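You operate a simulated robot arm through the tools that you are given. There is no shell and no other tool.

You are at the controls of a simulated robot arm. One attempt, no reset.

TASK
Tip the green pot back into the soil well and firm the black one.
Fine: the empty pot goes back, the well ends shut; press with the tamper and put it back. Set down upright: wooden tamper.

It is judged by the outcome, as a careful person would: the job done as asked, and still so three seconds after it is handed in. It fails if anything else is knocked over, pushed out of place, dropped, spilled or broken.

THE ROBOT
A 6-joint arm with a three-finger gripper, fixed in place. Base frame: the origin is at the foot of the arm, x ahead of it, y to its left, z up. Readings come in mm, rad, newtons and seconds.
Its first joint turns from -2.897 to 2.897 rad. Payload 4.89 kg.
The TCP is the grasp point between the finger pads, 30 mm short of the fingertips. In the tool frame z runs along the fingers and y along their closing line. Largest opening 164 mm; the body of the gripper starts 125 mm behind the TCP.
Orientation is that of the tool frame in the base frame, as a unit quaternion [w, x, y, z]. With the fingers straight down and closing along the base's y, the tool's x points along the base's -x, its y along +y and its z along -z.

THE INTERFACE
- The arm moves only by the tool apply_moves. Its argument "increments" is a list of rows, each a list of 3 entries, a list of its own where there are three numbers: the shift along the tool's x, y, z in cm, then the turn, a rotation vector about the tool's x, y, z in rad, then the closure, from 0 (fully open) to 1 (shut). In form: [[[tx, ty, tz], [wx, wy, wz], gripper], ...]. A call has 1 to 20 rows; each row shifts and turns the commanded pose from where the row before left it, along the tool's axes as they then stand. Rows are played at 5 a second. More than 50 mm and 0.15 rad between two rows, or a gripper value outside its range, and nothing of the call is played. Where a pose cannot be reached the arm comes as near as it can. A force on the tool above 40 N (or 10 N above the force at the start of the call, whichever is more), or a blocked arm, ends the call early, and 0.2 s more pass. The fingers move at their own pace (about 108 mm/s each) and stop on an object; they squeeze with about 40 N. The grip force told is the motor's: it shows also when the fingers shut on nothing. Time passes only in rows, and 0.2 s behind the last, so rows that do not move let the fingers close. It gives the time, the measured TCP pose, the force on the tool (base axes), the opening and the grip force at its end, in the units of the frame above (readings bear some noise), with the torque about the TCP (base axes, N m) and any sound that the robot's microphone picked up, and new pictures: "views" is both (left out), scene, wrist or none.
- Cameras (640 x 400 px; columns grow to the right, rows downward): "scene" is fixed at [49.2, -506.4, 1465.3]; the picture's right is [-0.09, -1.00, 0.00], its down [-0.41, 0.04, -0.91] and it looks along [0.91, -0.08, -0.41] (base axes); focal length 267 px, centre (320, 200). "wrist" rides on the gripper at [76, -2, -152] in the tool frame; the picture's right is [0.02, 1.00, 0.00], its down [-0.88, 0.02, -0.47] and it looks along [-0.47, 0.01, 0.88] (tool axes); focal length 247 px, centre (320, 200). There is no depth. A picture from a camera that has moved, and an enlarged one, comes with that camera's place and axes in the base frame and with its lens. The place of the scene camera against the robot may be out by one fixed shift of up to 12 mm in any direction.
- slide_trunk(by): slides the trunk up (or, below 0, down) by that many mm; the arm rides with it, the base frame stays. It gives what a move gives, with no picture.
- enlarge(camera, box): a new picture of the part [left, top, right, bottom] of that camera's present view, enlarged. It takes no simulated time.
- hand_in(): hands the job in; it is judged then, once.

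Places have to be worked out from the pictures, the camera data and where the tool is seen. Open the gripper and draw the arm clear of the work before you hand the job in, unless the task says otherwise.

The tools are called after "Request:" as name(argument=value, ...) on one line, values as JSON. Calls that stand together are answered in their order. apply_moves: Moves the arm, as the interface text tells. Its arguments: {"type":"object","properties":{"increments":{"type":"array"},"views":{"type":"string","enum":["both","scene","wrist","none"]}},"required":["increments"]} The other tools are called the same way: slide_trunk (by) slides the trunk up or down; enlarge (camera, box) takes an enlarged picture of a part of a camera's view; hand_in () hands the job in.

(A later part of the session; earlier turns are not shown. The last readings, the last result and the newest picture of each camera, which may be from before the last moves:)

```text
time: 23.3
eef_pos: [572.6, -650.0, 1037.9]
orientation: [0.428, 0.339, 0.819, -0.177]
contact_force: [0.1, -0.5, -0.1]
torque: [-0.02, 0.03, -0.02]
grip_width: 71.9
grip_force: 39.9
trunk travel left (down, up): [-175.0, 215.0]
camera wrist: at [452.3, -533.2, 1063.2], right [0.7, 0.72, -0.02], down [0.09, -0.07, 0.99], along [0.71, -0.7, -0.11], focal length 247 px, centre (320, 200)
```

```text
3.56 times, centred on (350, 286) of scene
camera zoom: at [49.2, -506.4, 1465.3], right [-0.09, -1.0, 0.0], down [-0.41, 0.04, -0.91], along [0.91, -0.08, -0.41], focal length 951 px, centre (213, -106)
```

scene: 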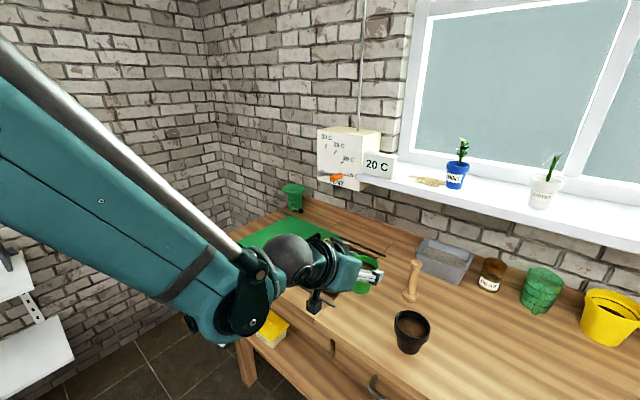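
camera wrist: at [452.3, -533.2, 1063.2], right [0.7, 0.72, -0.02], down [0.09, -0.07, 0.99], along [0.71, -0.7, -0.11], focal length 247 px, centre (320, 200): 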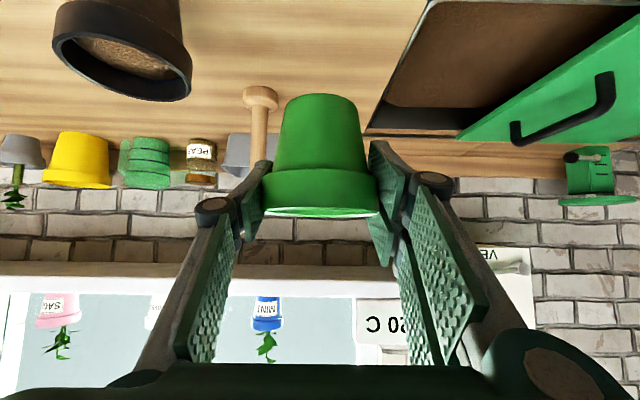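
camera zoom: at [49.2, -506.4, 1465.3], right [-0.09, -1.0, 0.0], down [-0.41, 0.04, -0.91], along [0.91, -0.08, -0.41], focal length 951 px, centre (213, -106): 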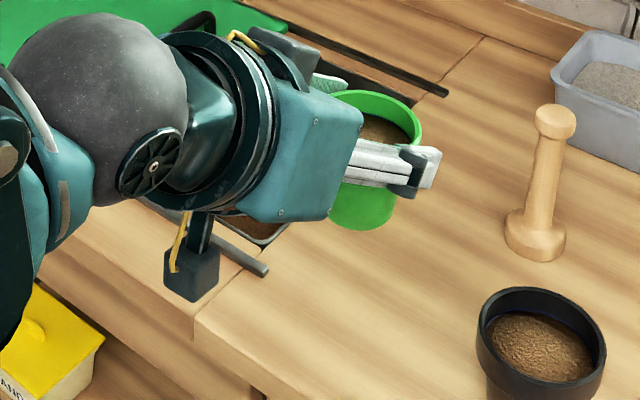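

The pot is held level and clear. I'll carry it over the middle of the open well.

Request:
apply_moves(increments=[[[-0.4, 1.2, 0.57], [0, 0, 0], 1], [[-0.82, 2.5, 1.17], [0, 0, 0], 1], [[-0.82, 2.5, 1.17], [0, 0, 0], 1], [[-0.82, 2.5, 1.17], [0, 0, 0], 1], [[-0.82, 2.5, 1.17], [0, 0, 0], 1], [[-0.82, 2.5, 1.17], [0, 0, 0], 1], [[-0.82, 2.5, 1.17], [0, 0, 0], 1], [[-0.4, 1.3, 0.6], [0, 0, 0], 1], [[0, 0, 0], [0, 0, 0], 1]])

Request:
enlarge(camera="scene", box=[260, 210, 440, 322])

```text
time: 25.3
eef_pos: [766.9, -594.1, 1040.7]
orientation: [0.428, 0.339, 0.818, -0.177]
contact_force: [-0.1, 0.4, -1.4]
torque: [0.03, 0.01, -0.01]
grip_width: 71.7
grip_force: 40.2
trunk travel left (down, up): [-175.0, 215.0]
camera wrist: at [647.6, -477.9, 1066.0], right [0.7, 0.72, -0.02], down [0.09, -0.07, 0.99], along [0.71, -0.7, -0.11], focal length 247 px, centre (320, 200)
```

scene: 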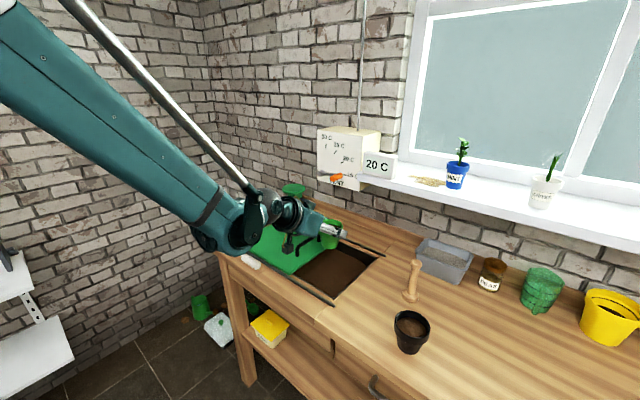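
wrist: 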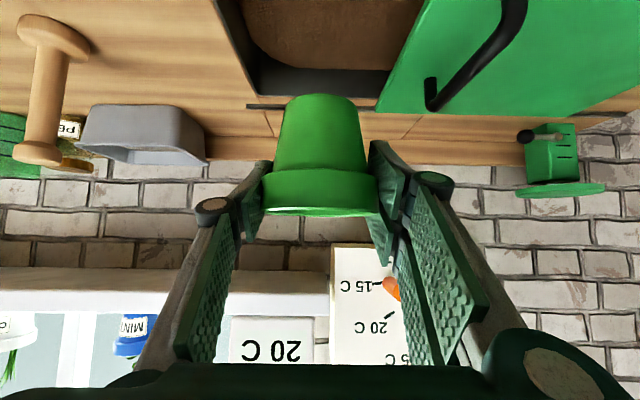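

```text
3.56 times, centred on (350, 266) of scene
camera zoom: at [49.2, -506.4, 1465.3], right [-0.09, -1.0, 0.0], down [-0.41, 0.04, -0.91], along [0.91, -0.08, -0.41], focal length 951 px, centre (213, -35)
```

zoom: 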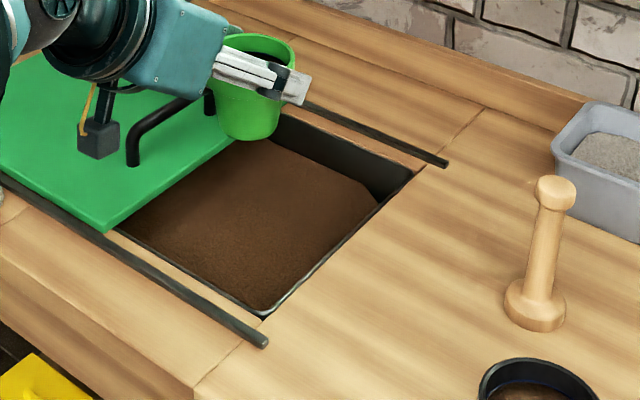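

The pot hangs over the well centre (u≈122, v≈962). I'll lower 25 mm and start rolling the wrist, which tips the pot toward the open side; I'll check partway.

Request:
apply_moves(increments=[[[1.03, 0, 0.72], [0, 0, 0], 1], [[1.03, 0, 0.72], [0, 0, 0], 1], [[0, 0, 0], [0, 0, 0.08], 1], [[0, 0, 0], [0, 0, 0.12], 1], [[0, 0, 0], [0, 0, 0.12], 1], [[0, 0, 0], [0, 0, 0.12], 1], [[0, 0, 0], [0, 0, 0.12], 1], [[0, 0, 0], [0, 0, 0.12], 1], [[0, 0, 0], [0, 0, 0.12], 1], [[0, 0, 0], [0, 0, 0.12], 1]])

Request:
enlarge(camera="scene", box=[260, 210, 440, 322])

```text
time: 27.5
eef_pos: [768.6, -596.5, 1012.5]
orientation: [0.462, 0.668, 0.582, 0.031]
contact_force: [0.3, 0.5, -1.3]
torque: [0.04, 0.03, 0.0]
grip_width: 71.8
grip_force: 39.6
trunk travel left (down, up): [-175.0, 215.0]
camera wrist: at [703.3, -447.3, 1061.1], right [0.76, 0.12, 0.64], down [-0.54, -0.43, 0.72], along [0.37, -0.89, -0.26], focal length 247 px, centre (320, 200)
```

scene: 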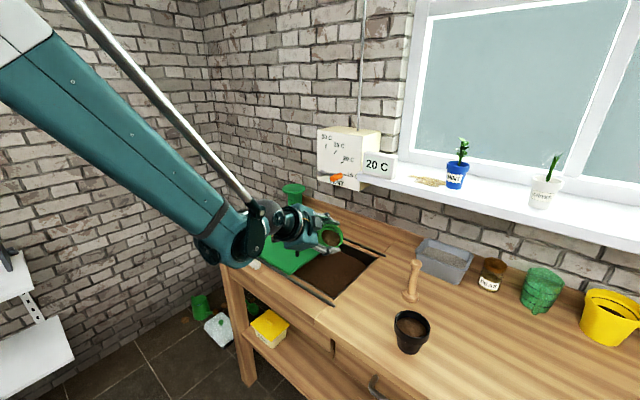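
wrist: 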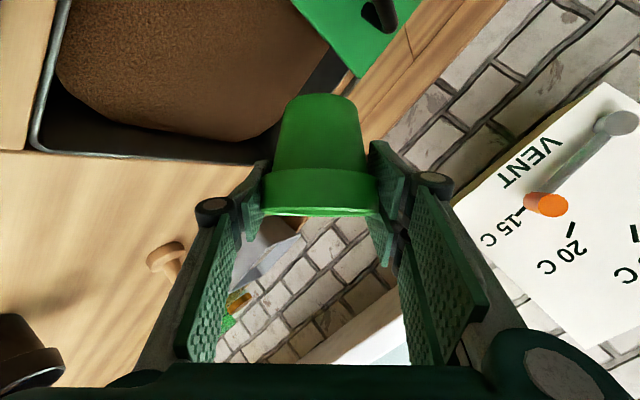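

```text
3.56 times, centred on (350, 266) of scene
camera zoom: at [49.2, -506.4, 1465.3], right [-0.09, -1.0, 0.0], down [-0.41, 0.04, -0.91], along [0.91, -0.08, -0.41], focal length 951 px, centre (213, -35)
```

zoom: 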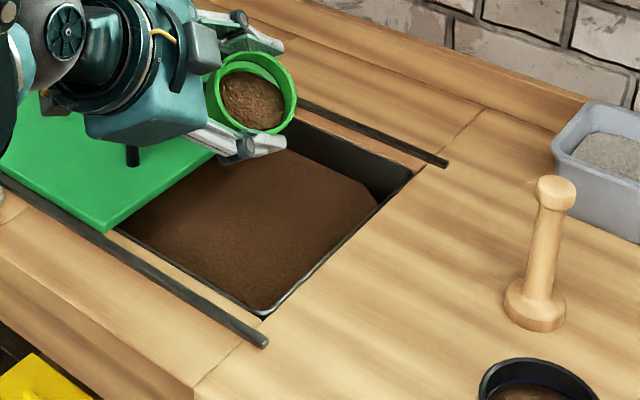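

The soil is still in the pot at about 45° of tip, well over the opening. I'll keep rolling.

Request:
apply_moves(increments=[[[0, 0, 0], [0, 0, 0.12], 1], [[0, 0, 0], [0, 0, 0.12], 1], [[0, 0, 0], [0, 0, 0.12], 1], [[0, 0, 0], [0, 0, 0.12], 1], [[0, 0, 0], [0, 0, 0.12], 1], [[0, 0, 0], [0, 0, 0.12], 1], [[0, 0, 0], [0, 0, 0.12], 1], [[0, 0, 0], [0, 0, 0], 1]])

Request:
enlarge(camera="scene", box=[260, 210, 440, 322])

```text
time: 29.3
eef_pos: [768.5, -596.3, 1012.7]
orientation: [0.409, 0.847, 0.258, 0.218]
contact_force: [-0.1, -0.2, -0.9]
torque: [0.01, 0.01, 0.02]
grip_width: 71.1
grip_force: 40.2
trunk travel left (down, up): [-175.0, 215.0]
camera wrist: at [739.0, -460.6, 1110.6], right [0.28, -0.52, 0.81], down [-0.95, -0.28, 0.15], along [0.15, -0.81, -0.57], focal length 247 px, centre (320, 200)
```

scene: 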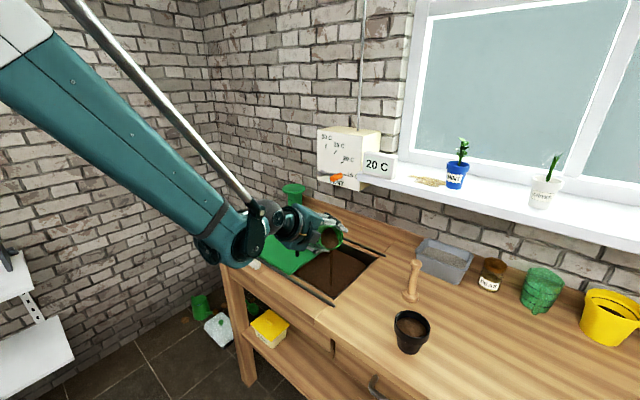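
wrist: 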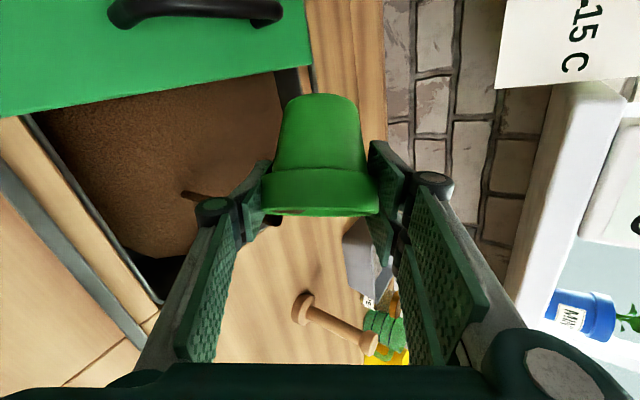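

```text
3.56 times, centred on (350, 266) of scene
camera zoom: at [49.2, -506.4, 1465.3], right [-0.09, -1.0, 0.0], down [-0.41, 0.04, -0.91], along [0.91, -0.08, -0.41], focal length 951 px, centre (213, -35)
```

zoom: 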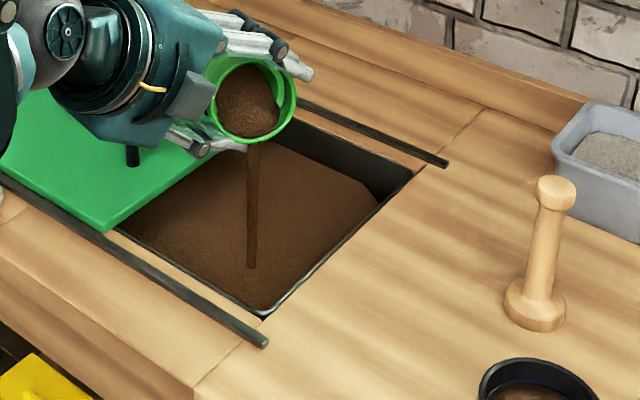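

Soil is pouring in a stream well inside the opening (about u≈93, v≈941). I'll continue the roll to empty the pot.

Request:
apply_moves(increments=[[[0, 0, 0], [0, 0, 0.1], 1], [[0, 0, 0], [0, 0, 0.1], 1], [[0, 0, 0], [0, 0, 0.1], 1], [[0, 0, 0], [0, 0, 0.1], 1], [[0, 0, 0], [0, 0, 0.1], 1], [[0, 0, 0], [0, 0, 0.1], 1], [[0, 0, 0], [0, 0, 0.1], 1], [[0, 0, 0], [0, 0, 0.1], 1], [[0, 0, 0], [0, 0, 0], 1]])

Request:
enlarge(camera="scene", box=[260, 210, 440, 322])

```text
time: 31.3
eef_pos: [770.0, -596.1, 1012.7]
orientation: [0.292, 0.882, -0.091, 0.359]
contact_force: [-0.2, -0.6, 0.4]
torque: [0.0, 0.02, 0.03]
grip_width: 70.9
grip_force: 40.0
trunk travel left (down, up): [-175.0, 215.0]
camera wrist: at [737.1, -504.1, 1151.8], right [-0.35, -0.81, 0.46], down [-0.92, 0.22, -0.33], along [0.16, -0.54, -0.82], focal length 247 px, centre (320, 200)
```

scene: 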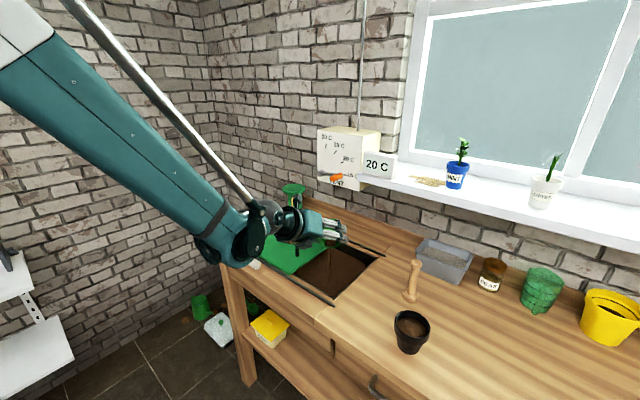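
wrist: 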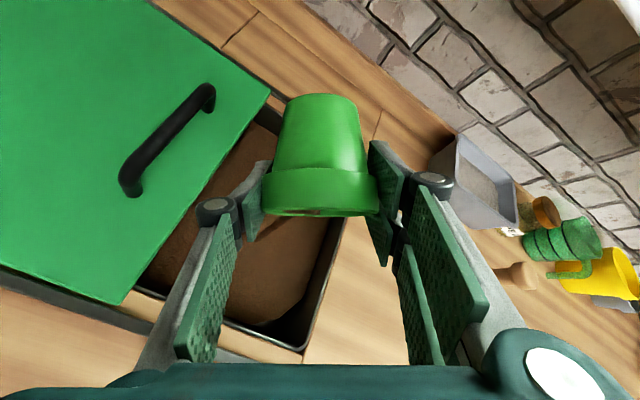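

```text
3.56 times, centred on (350, 266) of scene
camera zoom: at [49.2, -506.4, 1465.3], right [-0.09, -1.0, 0.0], down [-0.41, 0.04, -0.91], along [0.91, -0.08, -0.41], focal length 951 px, centre (213, -35)
```

zoom: 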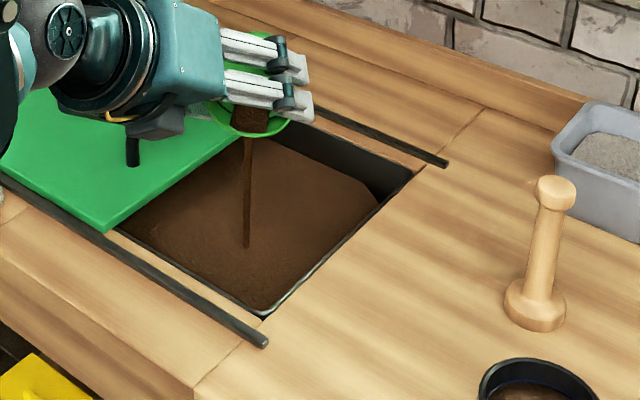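

Still pouring, all into the well. I'll roll slightly more and raise the tool toward horizontal so the pot is nearly inverted.

Request:
apply_moves(increments=[[[0, 0, 0], [0, 0, 0.1], 1], [[0, 0, 0], [0, 0, 0.1], 1], [[0, 0, 0], [0, 0, 0.1], 1], [[0, 0, 0], [0, 0, 0.1], 1], [[0, 0, 0], [-0.0217, 0.118, 0], 1], [[0, 0, 0], [-0.0217, 0.118, 0], 1], [[0, 0, 0], [-0.0217, 0.118, 0], 1], [[0, 0, 0], [-0.0217, 0.118, 0], 1], [[0, 0, 0], [-0.0217, 0.118, 0], 1], [[0, 0, 0], [0, 0, 0], 1], [[0, 0, 0], [0, 0, 0], 1]])

Request:
enlarge(camera="scene", box=[260, 210, 440, 322])

```text
time: 33.7
eef_pos: [708.4, -664.1, 1012.8]
orientation: [0.324, 0.679, -0.207, 0.625]
contact_force: [-0.1, 0.0, -0.5]
torque: [-0.04, -0.01, 0.02]
grip_width: 71.2
grip_force: 39.5
out of reach, approached as far as the arm can: row 3, 4, 5, 6, 7, 8, 9
trunk travel left (down, up): [-175.0, 215.0]
camera wrist: at [611.3, -548.0, 1089.2], right [-0.68, -0.7, 0.2], down [-0.47, 0.21, -0.86], along [0.56, -0.68, -0.47], focal length 247 px, centre (320, 200)
```

scene: 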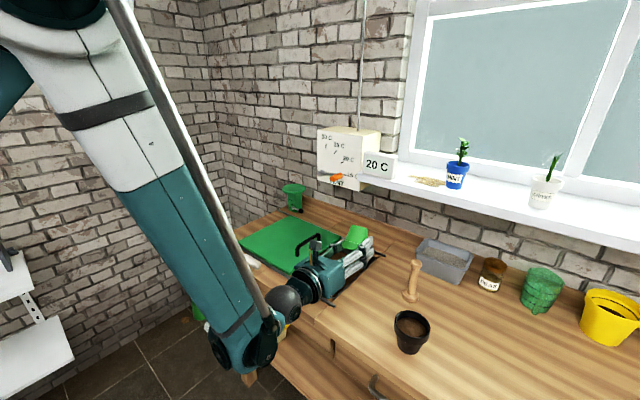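
wrist: 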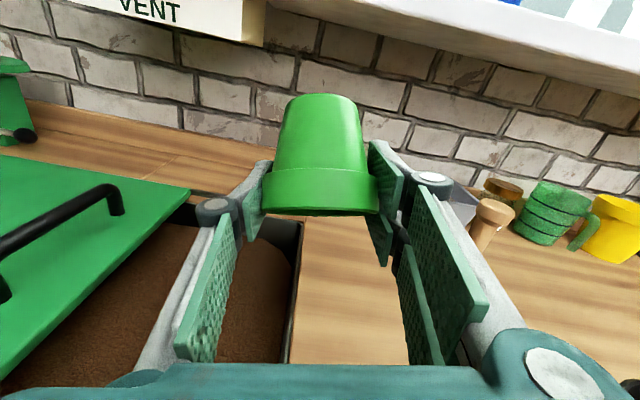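

```text
3.56 times, centred on (350, 266) of scene
camera zoom: at [49.2, -506.4, 1465.3], right [-0.09, -1.0, 0.0], down [-0.41, 0.04, -0.91], along [0.91, -0.08, -0.41], focal length 951 px, centre (213, -35)
```

zoom: 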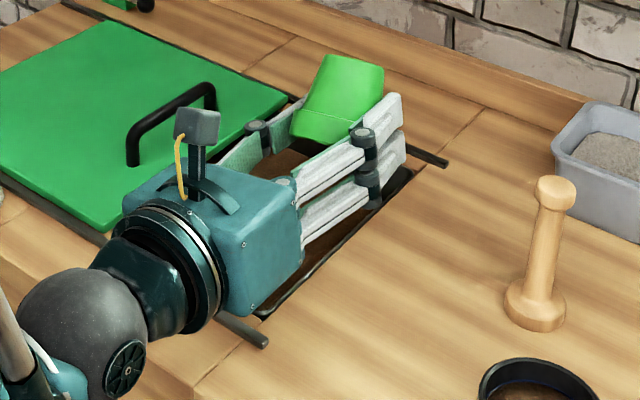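

The arm hit a joint limit and the pot drifted toward the well's right edge. Before anything else, I'll look for spilled soil; this takes no time.

Request:
enlarge(camera="wrist", box=[180, 180, 480, 367])

Request:
enlarge(camera="scene", box=[320, 220, 400, 270])

```text
2.13 times, centred on (330, 274) of wrist
camera zoom: at [611.3, -548.0, 1089.2], right [-0.68, -0.7, 0.2], down [-0.47, 0.21, -0.86], along [0.56, -0.68, -0.47], focal length 527 px, centre (299, 43)
```

zoom: 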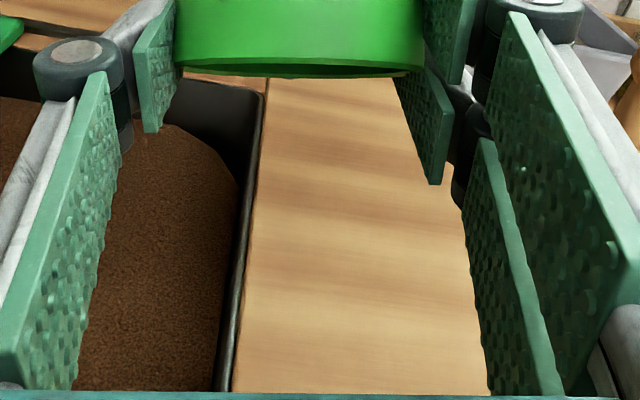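

```text
8.00 times, centred on (360, 245) of scene
camera zoom: at [49.2, -506.4, 1465.3], right [-0.09, -1.0, 0.0], down [-0.41, 0.04, -0.91], along [0.91, -0.08, -0.41], focal length 2139 px, centre (0, -160)
```

zoom: 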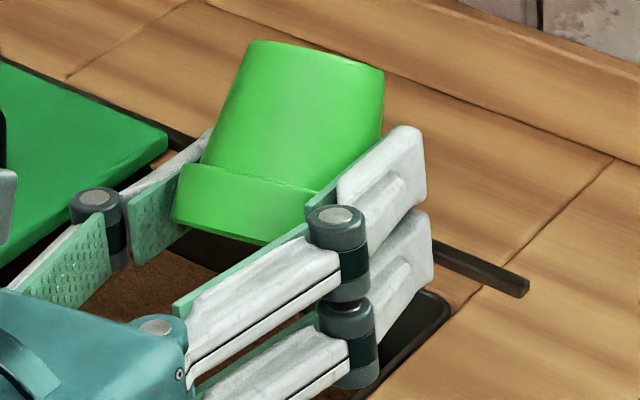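

The bench looks clean, the stream has stopped and the pot is inverted about 143°. I'll roll back a bit first and see where the arm settles.

Request:
apply_moves(increments=[[[0, 0, 0], [0, 0, -0.1], 1], [[0, 0, 0], [0, 0, -0.1], 1], [[0, 0, 0], [0, 0, 0], 1]])

```text
time: 34.5
eef_pos: [707.8, -663.7, 1011.8]
orientation: [0.385, 0.697, -0.14, 0.589]
contact_force: [0.1, -0.4, 0.2]
torque: [-0.02, -0.02, 0.06]
grip_width: 70.8
grip_force: 39.6
trunk travel left (down, up): [-175.0, 215.0]
camera wrist: at [621.4, -537.6, 1084.4], right [-0.64, -0.66, 0.39], down [-0.59, 0.09, -0.81], along [0.5, -0.75, -0.44], focal length 247 px, centre (320, 200)
```

scene: 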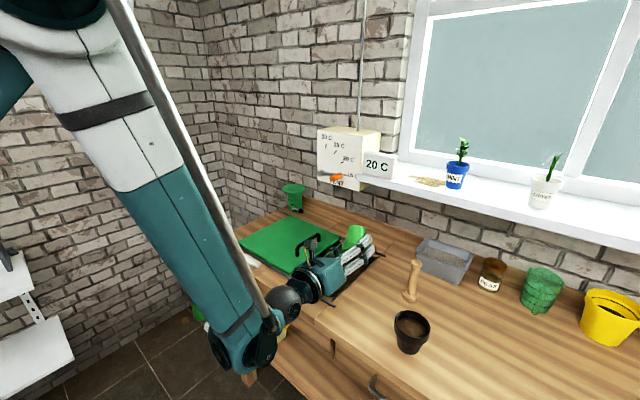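
wrist: 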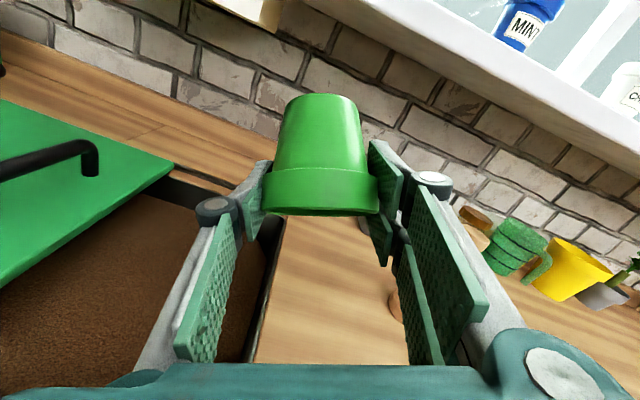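

The commanded pose follows the measured one. I'll shift 75 mm back over the well centre and pause there so any remaining grains fall inside.

Request:
apply_moves(increments=[[[1.4, -3.5, 0], [0, 0, 0], 1], [[1.4, -3.5, 0], [0, 0, 0], 1], [[0, 0, 0], [0, 0, 0], 1], [[0, 0, 0], [0, 0, 0], 1], [[0, 0, 0], [0, 0, 0], 1], [[0, 0, 0], [0, 0, 0], 1], [[0, 0, 0], [0, 0, 0], 1]])

Request:
enlarge(camera="scene", box=[260, 210, 440, 322])

```text
time: 36.1
eef_pos: [733.5, -642.7, 1012.5]
orientation: [0.375, 0.701, -0.128, 0.593]
contact_force: [-0.2, -0.4, 0.5]
torque: [-0.01, 0.0, -0.02]
grip_width: 70.5
grip_force: 39.9
out of reach, approached as far as the arm can: row 1, 2
trunk travel left (down, up): [-175.0, 215.0]
camera wrist: at [642.3, -518.7, 1085.4], right [-0.62, -0.68, 0.39], down [-0.59, 0.07, -0.8], along [0.52, -0.73, -0.45], focal length 247 px, centre (320, 200)
```

scene: 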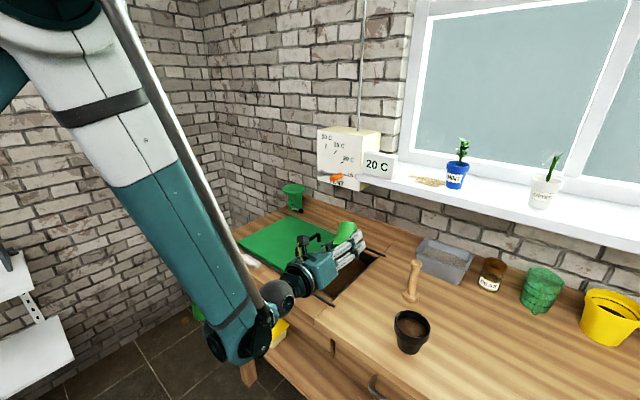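
wrist: 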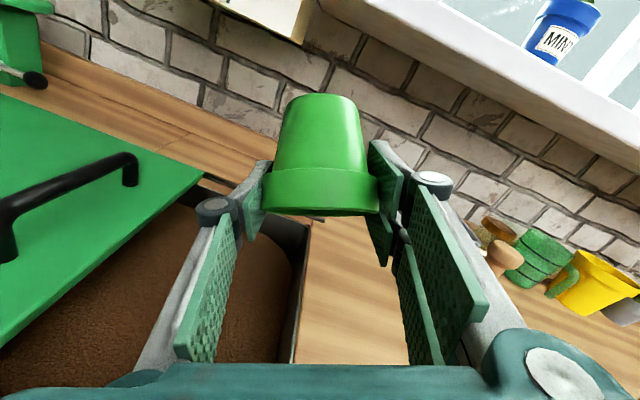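

```text
3.56 times, centred on (350, 266) of scene
camera zoom: at [49.2, -506.4, 1465.3], right [-0.09, -1.0, 0.0], down [-0.41, 0.04, -0.91], along [0.91, -0.08, -0.41], focal length 951 px, centre (213, -35)
```

zoom: 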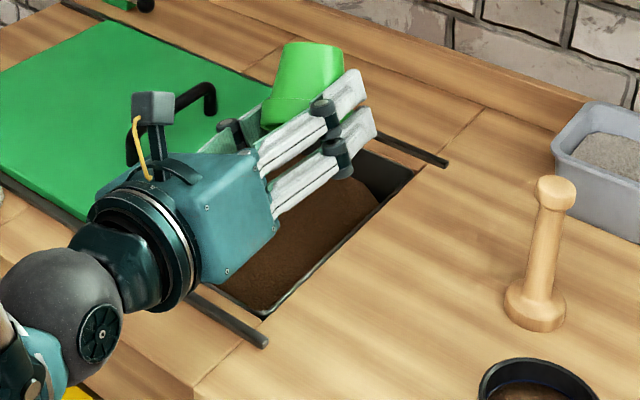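

No stream and the bench is clean. I'll rotate the wrist back to the grasp orientation in a single smooth turn, still over the well.

Request:
apply_moves(increments=[[[0, 0, 0], [0.0408, 0.0052, -0.1319], 1], [[0, 0, 0], [0.0408, 0.0052, -0.1319], 1], [[0, 0, 0], [0.0408, 0.0052, -0.1319], 1], [[0, 0, 0], [0.0408, 0.0052, -0.1319], 1], [[0, 0, 0], [0.0408, 0.0052, -0.1319], 1], [[0, 0, 0], [0.0408, 0.0052, -0.1319], 1], [[0, 0, 0], [0.0408, 0.0052, -0.1319], 1], [[0, 0, 0], [0.0408, 0.0052, -0.1319], 1], [[0, 0, 0], [0.0408, 0.0052, -0.1319], 1], [[0, 0, 0], [0.0408, 0.0052, -0.1319], 1], [[0, 0, 0], [0.0408, 0.0052, -0.1319], 1], [[0, 0, 0], [0.0408, 0.0052, -0.1319], 1], [[0, 0, 0], [0.0408, 0.0052, -0.1319], 1], [[0, 0, 0], [0.0408, 0.0052, -0.1319], 1], [[0, 0, 0], [0.0408, 0.0052, -0.1319], 1], [[0, 0, 0], [0.0408, 0.0052, -0.1319], 1], [[0, 0, 0], [0.0408, 0.0052, -0.1319], 1], [[0, 0, 0], [0.0408, 0.0052, -0.1319], 1], [[0, 0, 0], [0.0408, 0.0052, -0.1319], 1], [[0, 0, 0], [0.0408, 0.0052, -0.1319], 1]])

Request:
enlarge(camera="scene", box=[260, 210, 440, 322])

```text
time: 40.3
eef_pos: [733.5, -642.9, 1012.2]
orientation: [0.444, 0.409, 0.785, -0.138]
contact_force: [0.3, -0.6, -0.6]
torque: [0.0, -0.02, 0.02]
grip_width: 70.8
grip_force: 40.1
out of reach, approached as far as the arm can: row 2, 3
trunk travel left (down, up): [-175.0, 215.0]
camera wrist: at [621.8, -518.0, 1037.6], right [0.76, 0.64, 0.13], down [-0.02, -0.17, 0.98], along [0.65, -0.75, -0.11], focal length 247 px, centre (320, 200)
```

scene: 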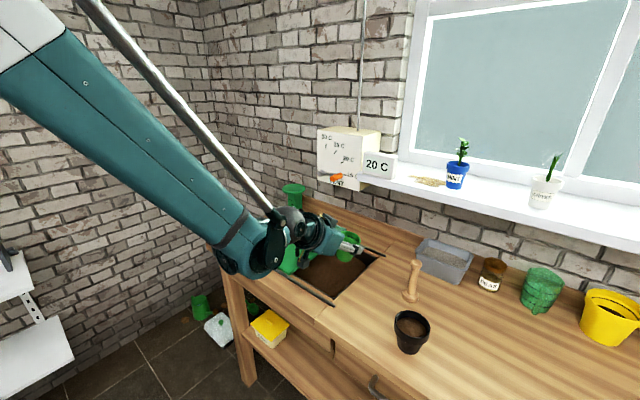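
wrist: 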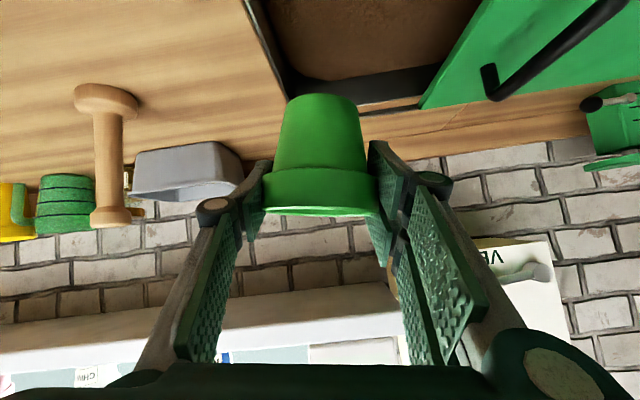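

```text
3.56 times, centred on (350, 266) of scene
camera zoom: at [49.2, -506.4, 1465.3], right [-0.09, -1.0, 0.0], down [-0.41, 0.04, -0.91], along [0.91, -0.08, -0.41], focal length 951 px, centre (213, -35)
```

zoom: 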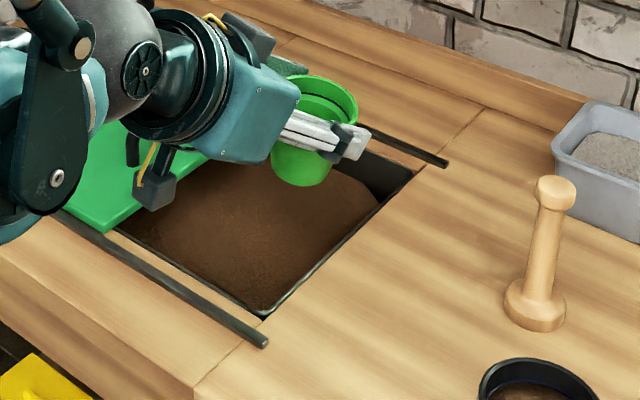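

The pot is visibly empty inside. I'll finish squaring up the roll, lift a bit, and carry the pot back above its original spot.

Request:
apply_moves(increments=[[[-1.06, 0, -0.74], [0, 0, -0.0885], 1], [[-1.06, 0, -0.74], [0, 0, -0.0885], 1], [[1.23, -2.33, -1.756], [0, 0, 0], 1], [[1.23, -2.33, -1.756], [0, 0, 0], 1], [[1.23, -2.33, -1.756], [0, 0, 0], 1], [[1.23, -2.33, -1.756], [0, 0, 0], 1], [[1.23, -2.33, -1.756], [0, 0, 0], 1], [[0, 0, 0], [0, 0, 0], 1], [[0, 0, 0], [0, 0, 0], 1]])

Request:
enlarge(camera="scene", box=[260, 230, 440, 342])

```text
time: 42.3
eef_pos: [572.8, -648.6, 1033.9]
orientation: [0.431, 0.338, 0.818, -0.175]
contact_force: [-0.3, 0.3, 0.2]
torque: [0.0, -0.01, 0.02]
grip_width: 70.6
grip_force: 40.3
trunk travel left (down, up): [-175.0, 215.0]
camera wrist: at [451.5, -533.0, 1058.4], right [0.7, 0.72, -0.01], down [0.09, -0.07, 0.99], along [0.71, -0.69, -0.11], focal length 247 px, centre (320, 200)
```

scene: 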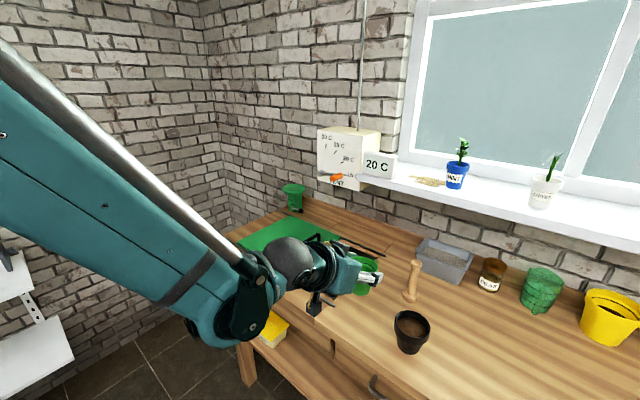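
wrist: 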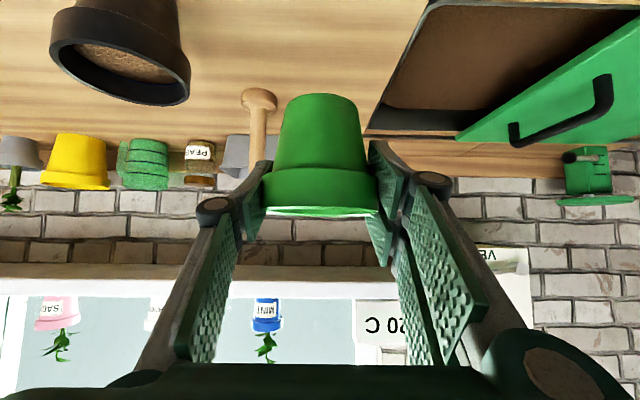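

```text
3.56 times, centred on (350, 286) of scene
camera zoom: at [49.2, -506.4, 1465.3], right [-0.09, -1.0, 0.0], down [-0.41, 0.04, -0.91], along [0.91, -0.08, -0.41], focal length 951 px, centre (213, -106)
```

zoom: 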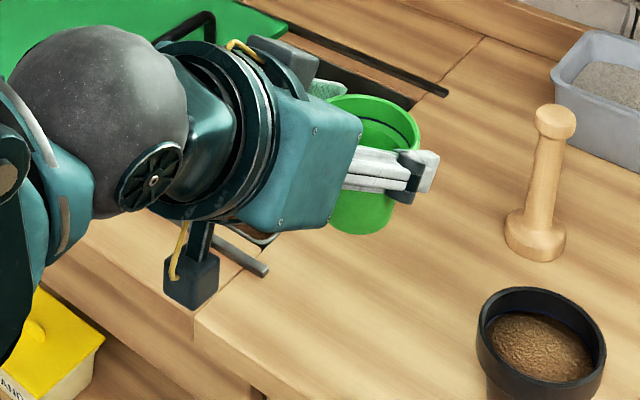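

The pot sits in the grip as before. I'll lower it almost to the bench, then touch down in small steps.

Request:
apply_moves(increments=[[[1.71, 0.12, 1.48], [0, 0, 0], 1], [[1.843, 0, 1.29], [0, 0, 0], 1], [[1.843, 0, 1.29], [0, 0, 0], 1], [[1.843, 0, 1.29], [0, 0, 0], 1], [[0.246, 0, 0.172], [0, 0, 0], 1], [[0.164, 0, 0.115], [0, 0, 0], 1], [[0, 0, 0], [0, 0, 0], 1]])

Request:
enlarge(camera="wrist", box=[160, 60, 480, 260])

```text
time: 43.9
eef_pos: [575.8, -652.9, 941.6]
orientation: [0.431, 0.338, 0.818, -0.175]
contact_force: [0.5, -0.9, 0.1]
torque: [0.0, 0.01, 0.01]
grip_width: 70.9
grip_force: 39.9
trunk travel left (down, up): [-175.0, 215.0]
camera wrist: at [455.0, -537.6, 965.1], right [0.7, 0.72, -0.01], down [0.09, -0.07, 0.99], along [0.71, -0.69, -0.11], focal length 247 px, centre (320, 200)
```

scene: 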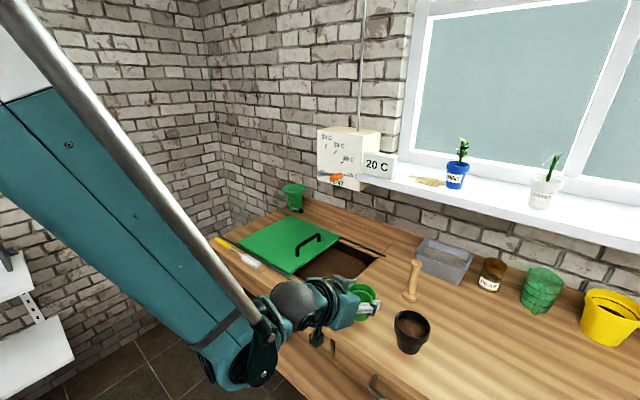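
wrist: 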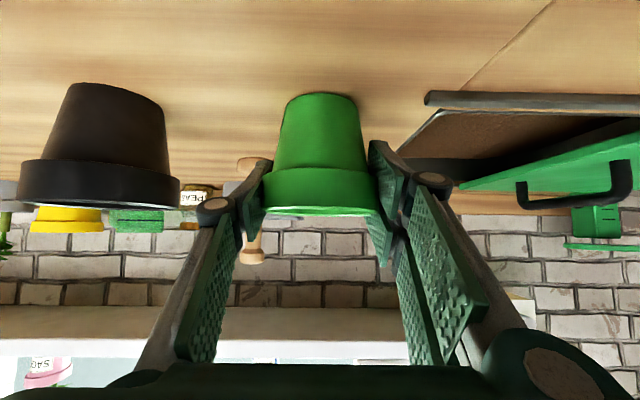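

```text
2.00 times, centred on (320, 160) of wrist
camera zoom: at [455.0, -537.6, 965.1], right [0.7, 0.72, -0.01], down [0.09, -0.07, 0.99], along [0.71, -0.69, -0.11], focal length 494 px, centre (320, 280)
```

zoom: 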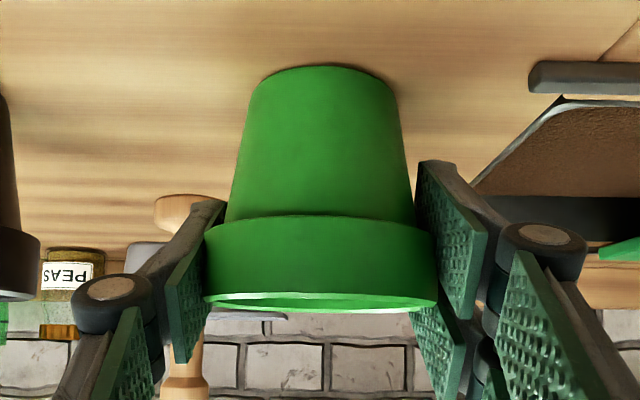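

Hovering about 3 mm above the bench and about 3 mm off the original spot. I'll correct that and set down.

Request:
apply_moves(increments=[[[0.16, 0.21, -0.23], [0, 0, 0], 1], [[0.164, 0, 0.115], [0, 0, 0], 1], [[0.123, 0, 0.086], [0, 0, 0], 1], [[0, 0, 0], [0, 0, 0], 1], [[0, 0, 0], [0, 0, 0], 1]], views="wrist")

Request:
enlarge(camera="wrist", box=[160, 60, 480, 260])

```text
time: 45.1
eef_pos: [576.3, -648.6, 938.8]
orientation: [0.431, 0.338, 0.818, -0.176]
contact_force: [-0.6, -1.3, 9.6]
torque: [-0.18, 0.22, 0.06]
grip_width: 70.8
grip_force: 39.7
trunk travel left (down, up): [-175.0, 215.0]
camera wrist: at [455.3, -532.9, 963.0], right [0.7, 0.72, -0.01], down [0.09, -0.07, 0.99], along [0.71, -0.69, -0.11], focal length 247 px, centre (320, 200)
```

wrist: 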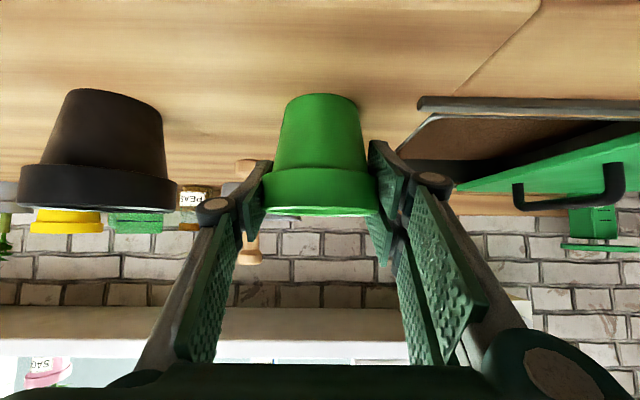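

```text
2.00 times, centred on (320, 160) of wrist
camera zoom: at [455.3, -532.9, 963.0], right [0.7, 0.72, -0.01], down [0.09, -0.07, 0.99], along [0.71, -0.69, -0.11], focal length 494 px, centre (320, 280)
```

zoom: 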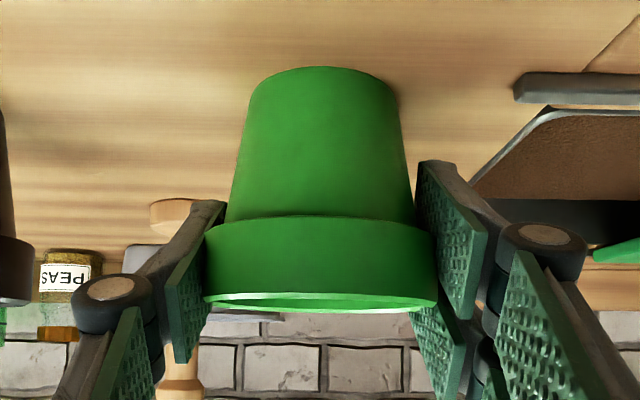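

The pot is back down at its original spot (9.6 N upward contact). I'll open in steps, then back away along the tool axis.

Request:
apply_moves(increments=[[[0, 0, 0], [0, 0, 0], 0.54], [[0, 0, 0], [0, 0, 0], 0.45], [[0, 0, 0], [0, 0, 0], 0.25], [[0, 0, 0], [0, 0, 0], 0.25], [[0, 0, -2.5], [0, 0, 0], 0.25], [[0, 0, -3.5], [0, 0, 0], 0.25], [[0, 0, -4], [0, 0, 0], 0.25], [[0, 0, 0], [0, 0, 0], 0.25]])

Request:
enlarge(camera="scene", box=[260, 230, 440, 342])

Request:
enlarge(camera="wrist", box=[120, 60, 440, 260])

```text
time: 46.9
eef_pos: [516.3, -589.8, 998.2]
orientation: [0.432, 0.337, 0.818, -0.176]
contact_force: [-0.7, 0.7, -0.5]
torque: [-0.02, -0.04, -0.02]
grip_width: 123.1
grip_force: 0.1
trunk travel left (down, up): [-175.0, 215.0]
camera wrist: at [395.7, -472.7, 1021.3], right [0.7, 0.72, -0.01], down [0.09, -0.07, 0.99], along [0.71, -0.69, -0.11], focal length 247 px, centre (320, 200)
```

scene: 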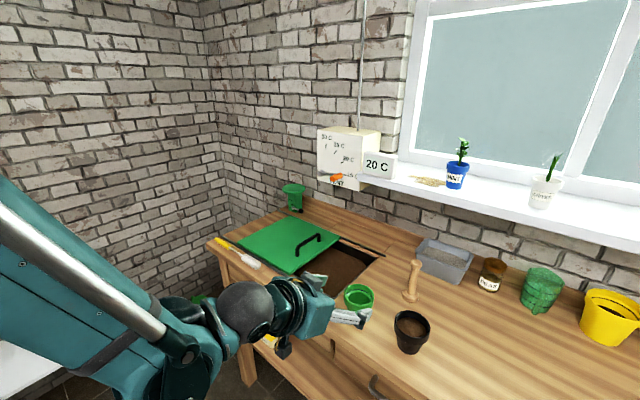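
wrist: 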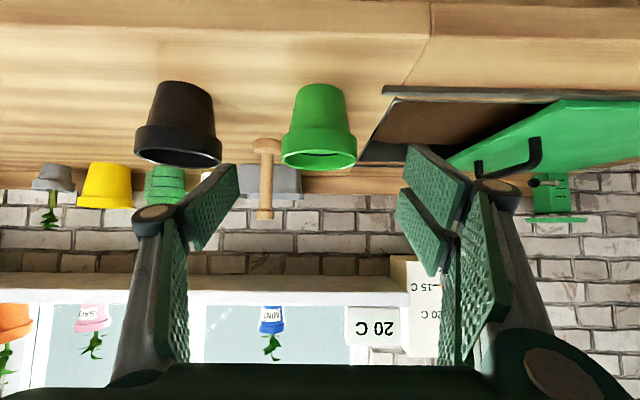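

```text
3.56 times, centred on (350, 286) of scene
camera zoom: at [49.2, -506.4, 1465.3], right [-0.09, -1.0, 0.0], down [-0.41, 0.04, -0.91], along [0.91, -0.08, -0.41], focal length 951 px, centre (213, -106)
```

zoom: 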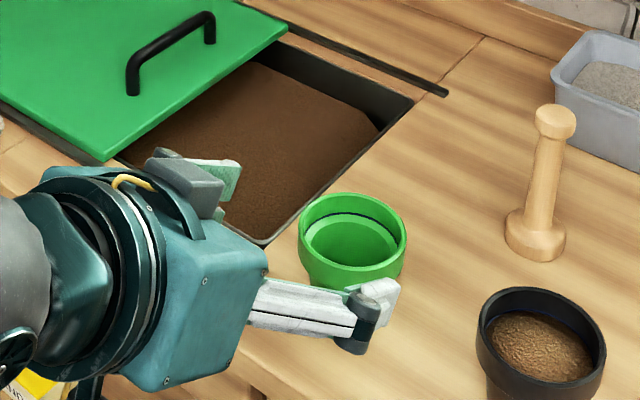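

```text
2.00 times, centred on (280, 160) of wrist
camera zoom: at [395.7, -472.7, 1021.3], right [0.7, 0.72, -0.01], down [0.09, -0.07, 0.99], along [0.71, -0.69, -0.11], focal length 494 px, centre (400, 280)
```

zoom: 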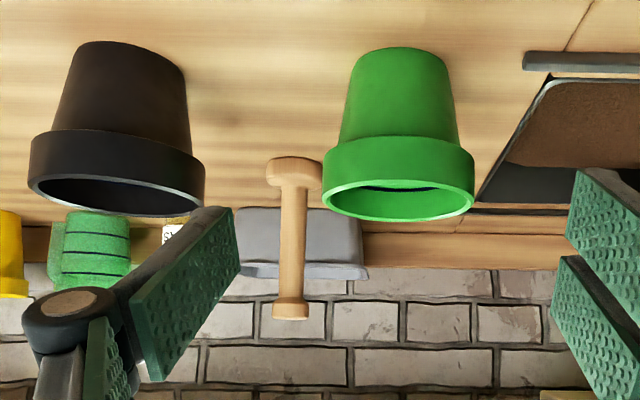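

The green pot stands empty at its place. Next I'll rise, turn the tool back to pointing down, and go back to the lid handle to shut the well.

Request:
apply_moves(increments=[[[-2.7, 0, -1.9], [0, 0, 0], 0.25], [[-2.7, 0, -1.9], [0, 0, 0], 0.25], [[-2.7, 0, -1.9], [0, 0, 0], 0.4], [[0, 0, 0], [0, 0.137, 0], 0.5], [[0, 0, 0], [0, 0.137, 0], 0.5], [[0, 0, 0], [0, 0.137, 0], 0.5], [[0, 0, 0], [0, 0.137, 0], 0.5], [[0, 0, 0], [0, 0.137, 0], 0.5], [[0, 0, 0], [0, 0.137, 0], 0.5], [[0, 0, 0], [0, 0.138, 0], 0.5], [[0, 0, 0], [0, 0, 0], 0.5]])

Request:
enlarge(camera="wrist", box=[160, 100, 480, 300])

```text
time: 49.3
eef_pos: [516.5, -591.4, 1094.1]
orientation: [0.004, 0.381, 0.925, 0.0]
contact_force: [0.1, -1.0, 0.0]
torque: [0.08, 0.07, 0.02]
grip_width: 82.0
grip_force: 0.1
trunk travel left (down, up): [-175.0, 215.0]
camera wrist: at [460.0, -539.9, 1246.5], right [0.69, 0.72, 0.0], down [0.63, -0.61, 0.48], along [0.35, -0.33, -0.88], focal length 247 px, centre (320, 200)
```

scene: 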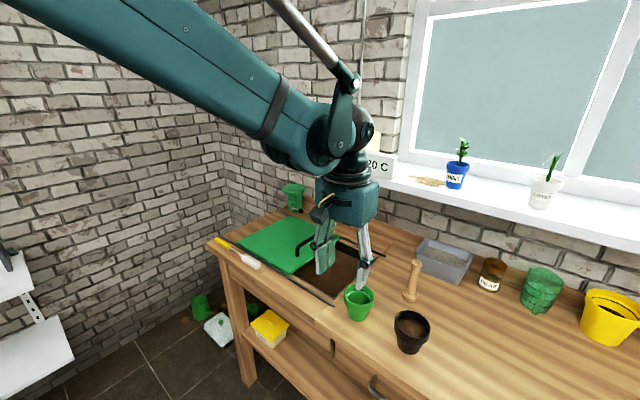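
wrist: 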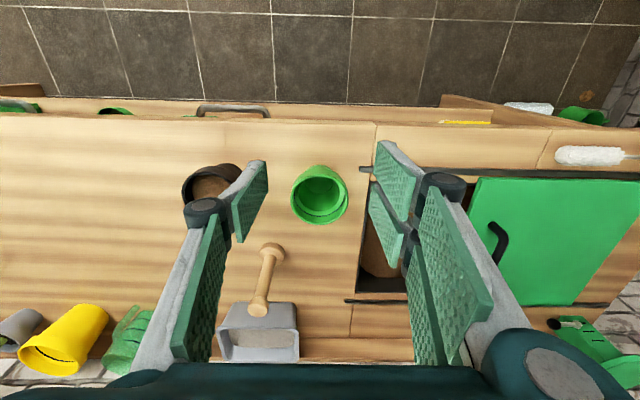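

```text
2.00 times, centred on (320, 200) of wrist
camera zoom: at [460.0, -539.9, 1246.5], right [0.69, 0.72, 0.0], down [0.63, -0.61, 0.48], along [0.35, -0.33, -0.88], focal length 494 px, centre (320, 200)
```

zoom: 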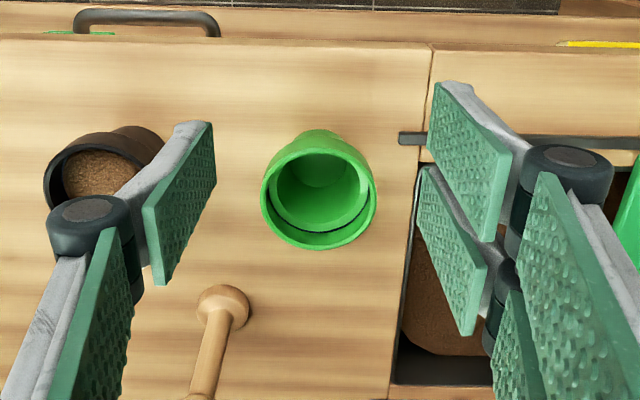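

All clear. I'll move back above the lid handle at its slid-open position.

Request:
apply_moves(increments=[[[-2.145, 3.82, 0.55], [0, 0, 0], 0.5], [[-2.145, 3.82, 0.55], [0, 0, 0], 0.5], [[-2.145, 3.82, 0.55], [0, 0, 0], 0.5], [[-2.145, 3.82, 0.55], [0, 0, 0], 0.5], [[-2.145, 3.82, 0.55], [0, 0, 0], 0.5], [[-2.145, 3.82, 0.55], [0, 0, 0], 0.5], [[-2.145, 3.82, 0.55], [0, 0, 0], 0.5], [[-2.145, 3.82, 0.55], [0, 0, 0], 0.5], [[0, 0, 0], [0, 0, 0], 0.5], [[0, 0, 0], [0, 0, 0], 0.5]])

```text
time: 51.5
eef_pos: [852.5, -495.1, 1050.8]
orientation: [0.005, 0.381, 0.924, 0.0]
contact_force: [0.6, 0.6, -1.1]
torque: [-0.03, 0.15, 0.0]
grip_width: 82.0
grip_force: 0.0
trunk travel left (down, up): [-175.0, 215.0]
camera wrist: at [795.2, -443.3, 1203.3], right [0.69, 0.72, 0.0], down [0.63, -0.61, 0.48], along [0.35, -0.33, -0.88], focal length 247 px, centre (320, 200)
```

scene: 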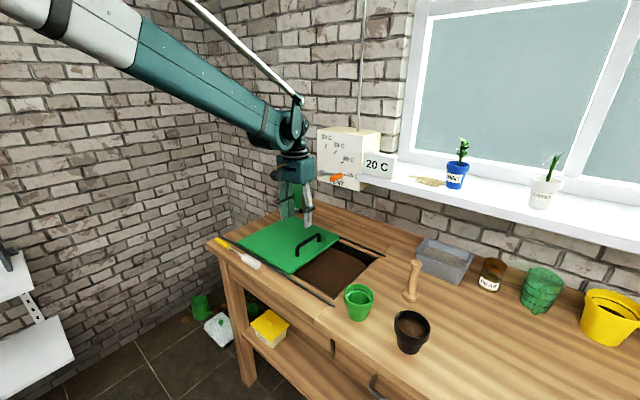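
wrist: 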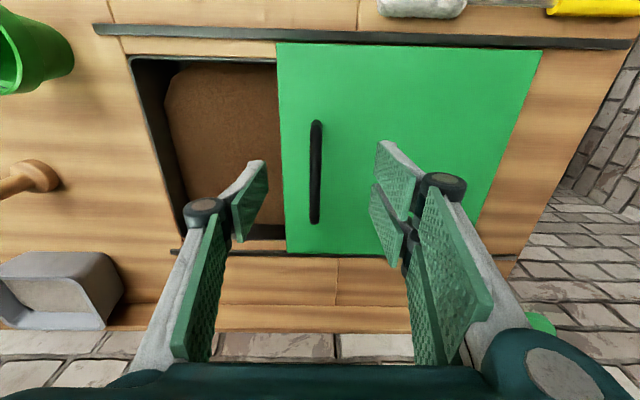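

The handle is centred between the fingers. I'll descend to bar height (TCP z≈933) and close.

Request:
apply_moves(increments=[[[0, 0, 4], [0, 0, 0], 0.5], [[0, 0, 4], [0, 0, 0], 0.5], [[0, 0, 2.4], [0, 0, 0], 0.5], [[0, 0, 1.3], [0, 0, 0], 0.5], [[0, 0, 0], [0, 0, 0], 0.5], [[0, 0, 0], [0, 0, 0], 0.8], [[0, 0, 0], [0, 0, 0], 1], [[0, 0, 0], [0, 0, 0], 1], [[0, 0, 0], [0, 0, 0], 1]])

```text
time: 53.5
eef_pos: [854.3, -495.7, 936.5]
orientation: [0.005, 0.381, 0.924, 0.0]
contact_force: [2.0, -0.5, -3.5]
torque: [-0.07, -0.35, -0.07]
grip_width: 13.3
grip_force: 45.3
trunk travel left (down, up): [-175.0, 215.0]
camera wrist: at [797.4, -444.6, 1088.8], right [0.69, 0.72, 0.0], down [0.63, -0.61, 0.48], along [0.35, -0.33, -0.88], focal length 247 px, centre (320, 200)
```

scene: 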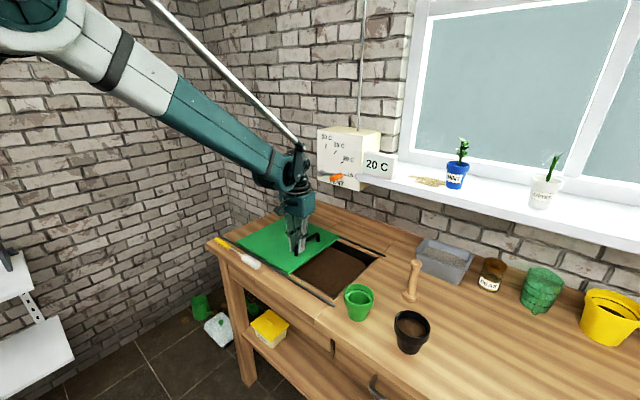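
wrist: 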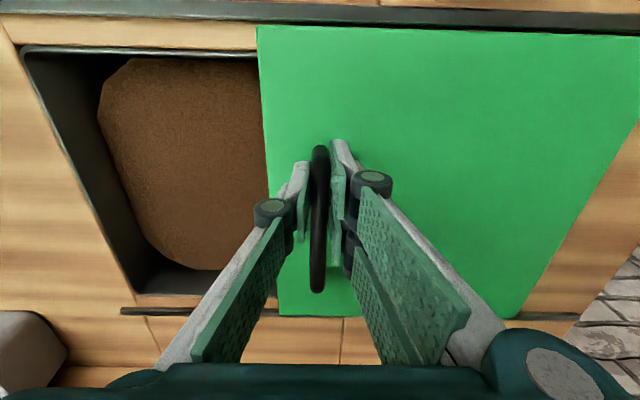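

Handle gripped. I'll slide the lid back 180 mm to the right, then finish slowly.

Request:
apply_moves(increments=[[[0, -1, 0], [0, 0, 0], 1], [[0, -2, 0], [0, 0, 0], 1], [[0, -2, 0], [0, 0, 0], 1], [[0, -2, 0], [0, 0, 0], 1], [[0, -2, 0], [0, 0, 0], 1], [[0, -2, 0], [0, 0, 0], 1], [[0, -2, 0], [0, 0, 0], 1], [[0, -2, 0], [0, 0, 0], 1], [[0, -2, 0], [0, 0, 0], 1], [[0, -1, 0], [0, 0, 0], 1], [[0, 0, 0], [0, 0, 0], 1]])

```text
time: 54.5
eef_pos: [812.0, -536.9, 936.3]
orientation: [0.005, 0.38, 0.925, -0.001]
contact_force: [3.7, -0.1, 8.2]
torque: [0.24, 0.54, -0.14]
grip_width: 13.2
grip_force: 44.6
trunk travel left (down, up): [-175.0, 215.0]
stopped in row 4: the force on the tool passed its limit at 44 N (the readings are from after the stop); the commanded pose is now the measured one
camera wrist: at [755.8, -485.6, 1088.6], right [0.69, 0.72, 0.0], down [0.63, -0.6, 0.48], along [0.35, -0.33, -0.88], focal length 247 px, centre (320, 200)
```

scene: 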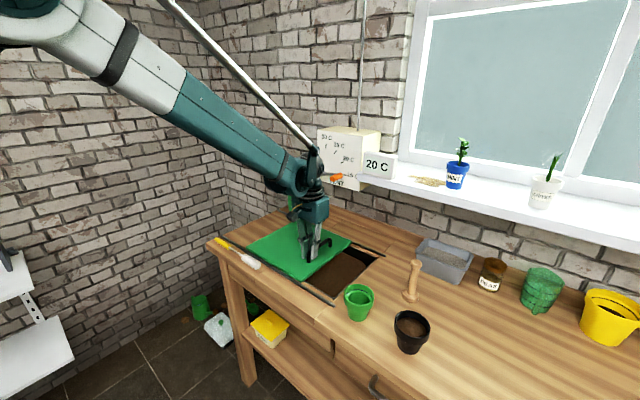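
wrist: 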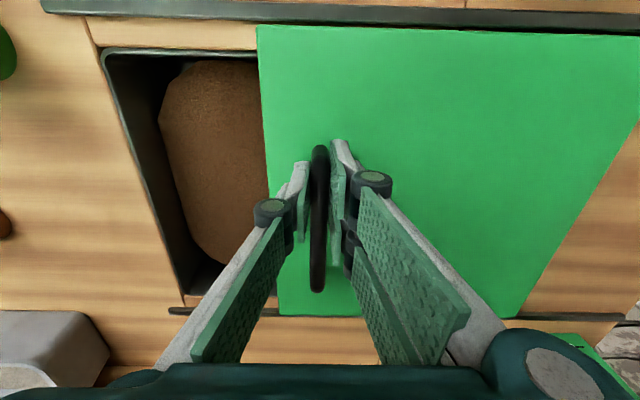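

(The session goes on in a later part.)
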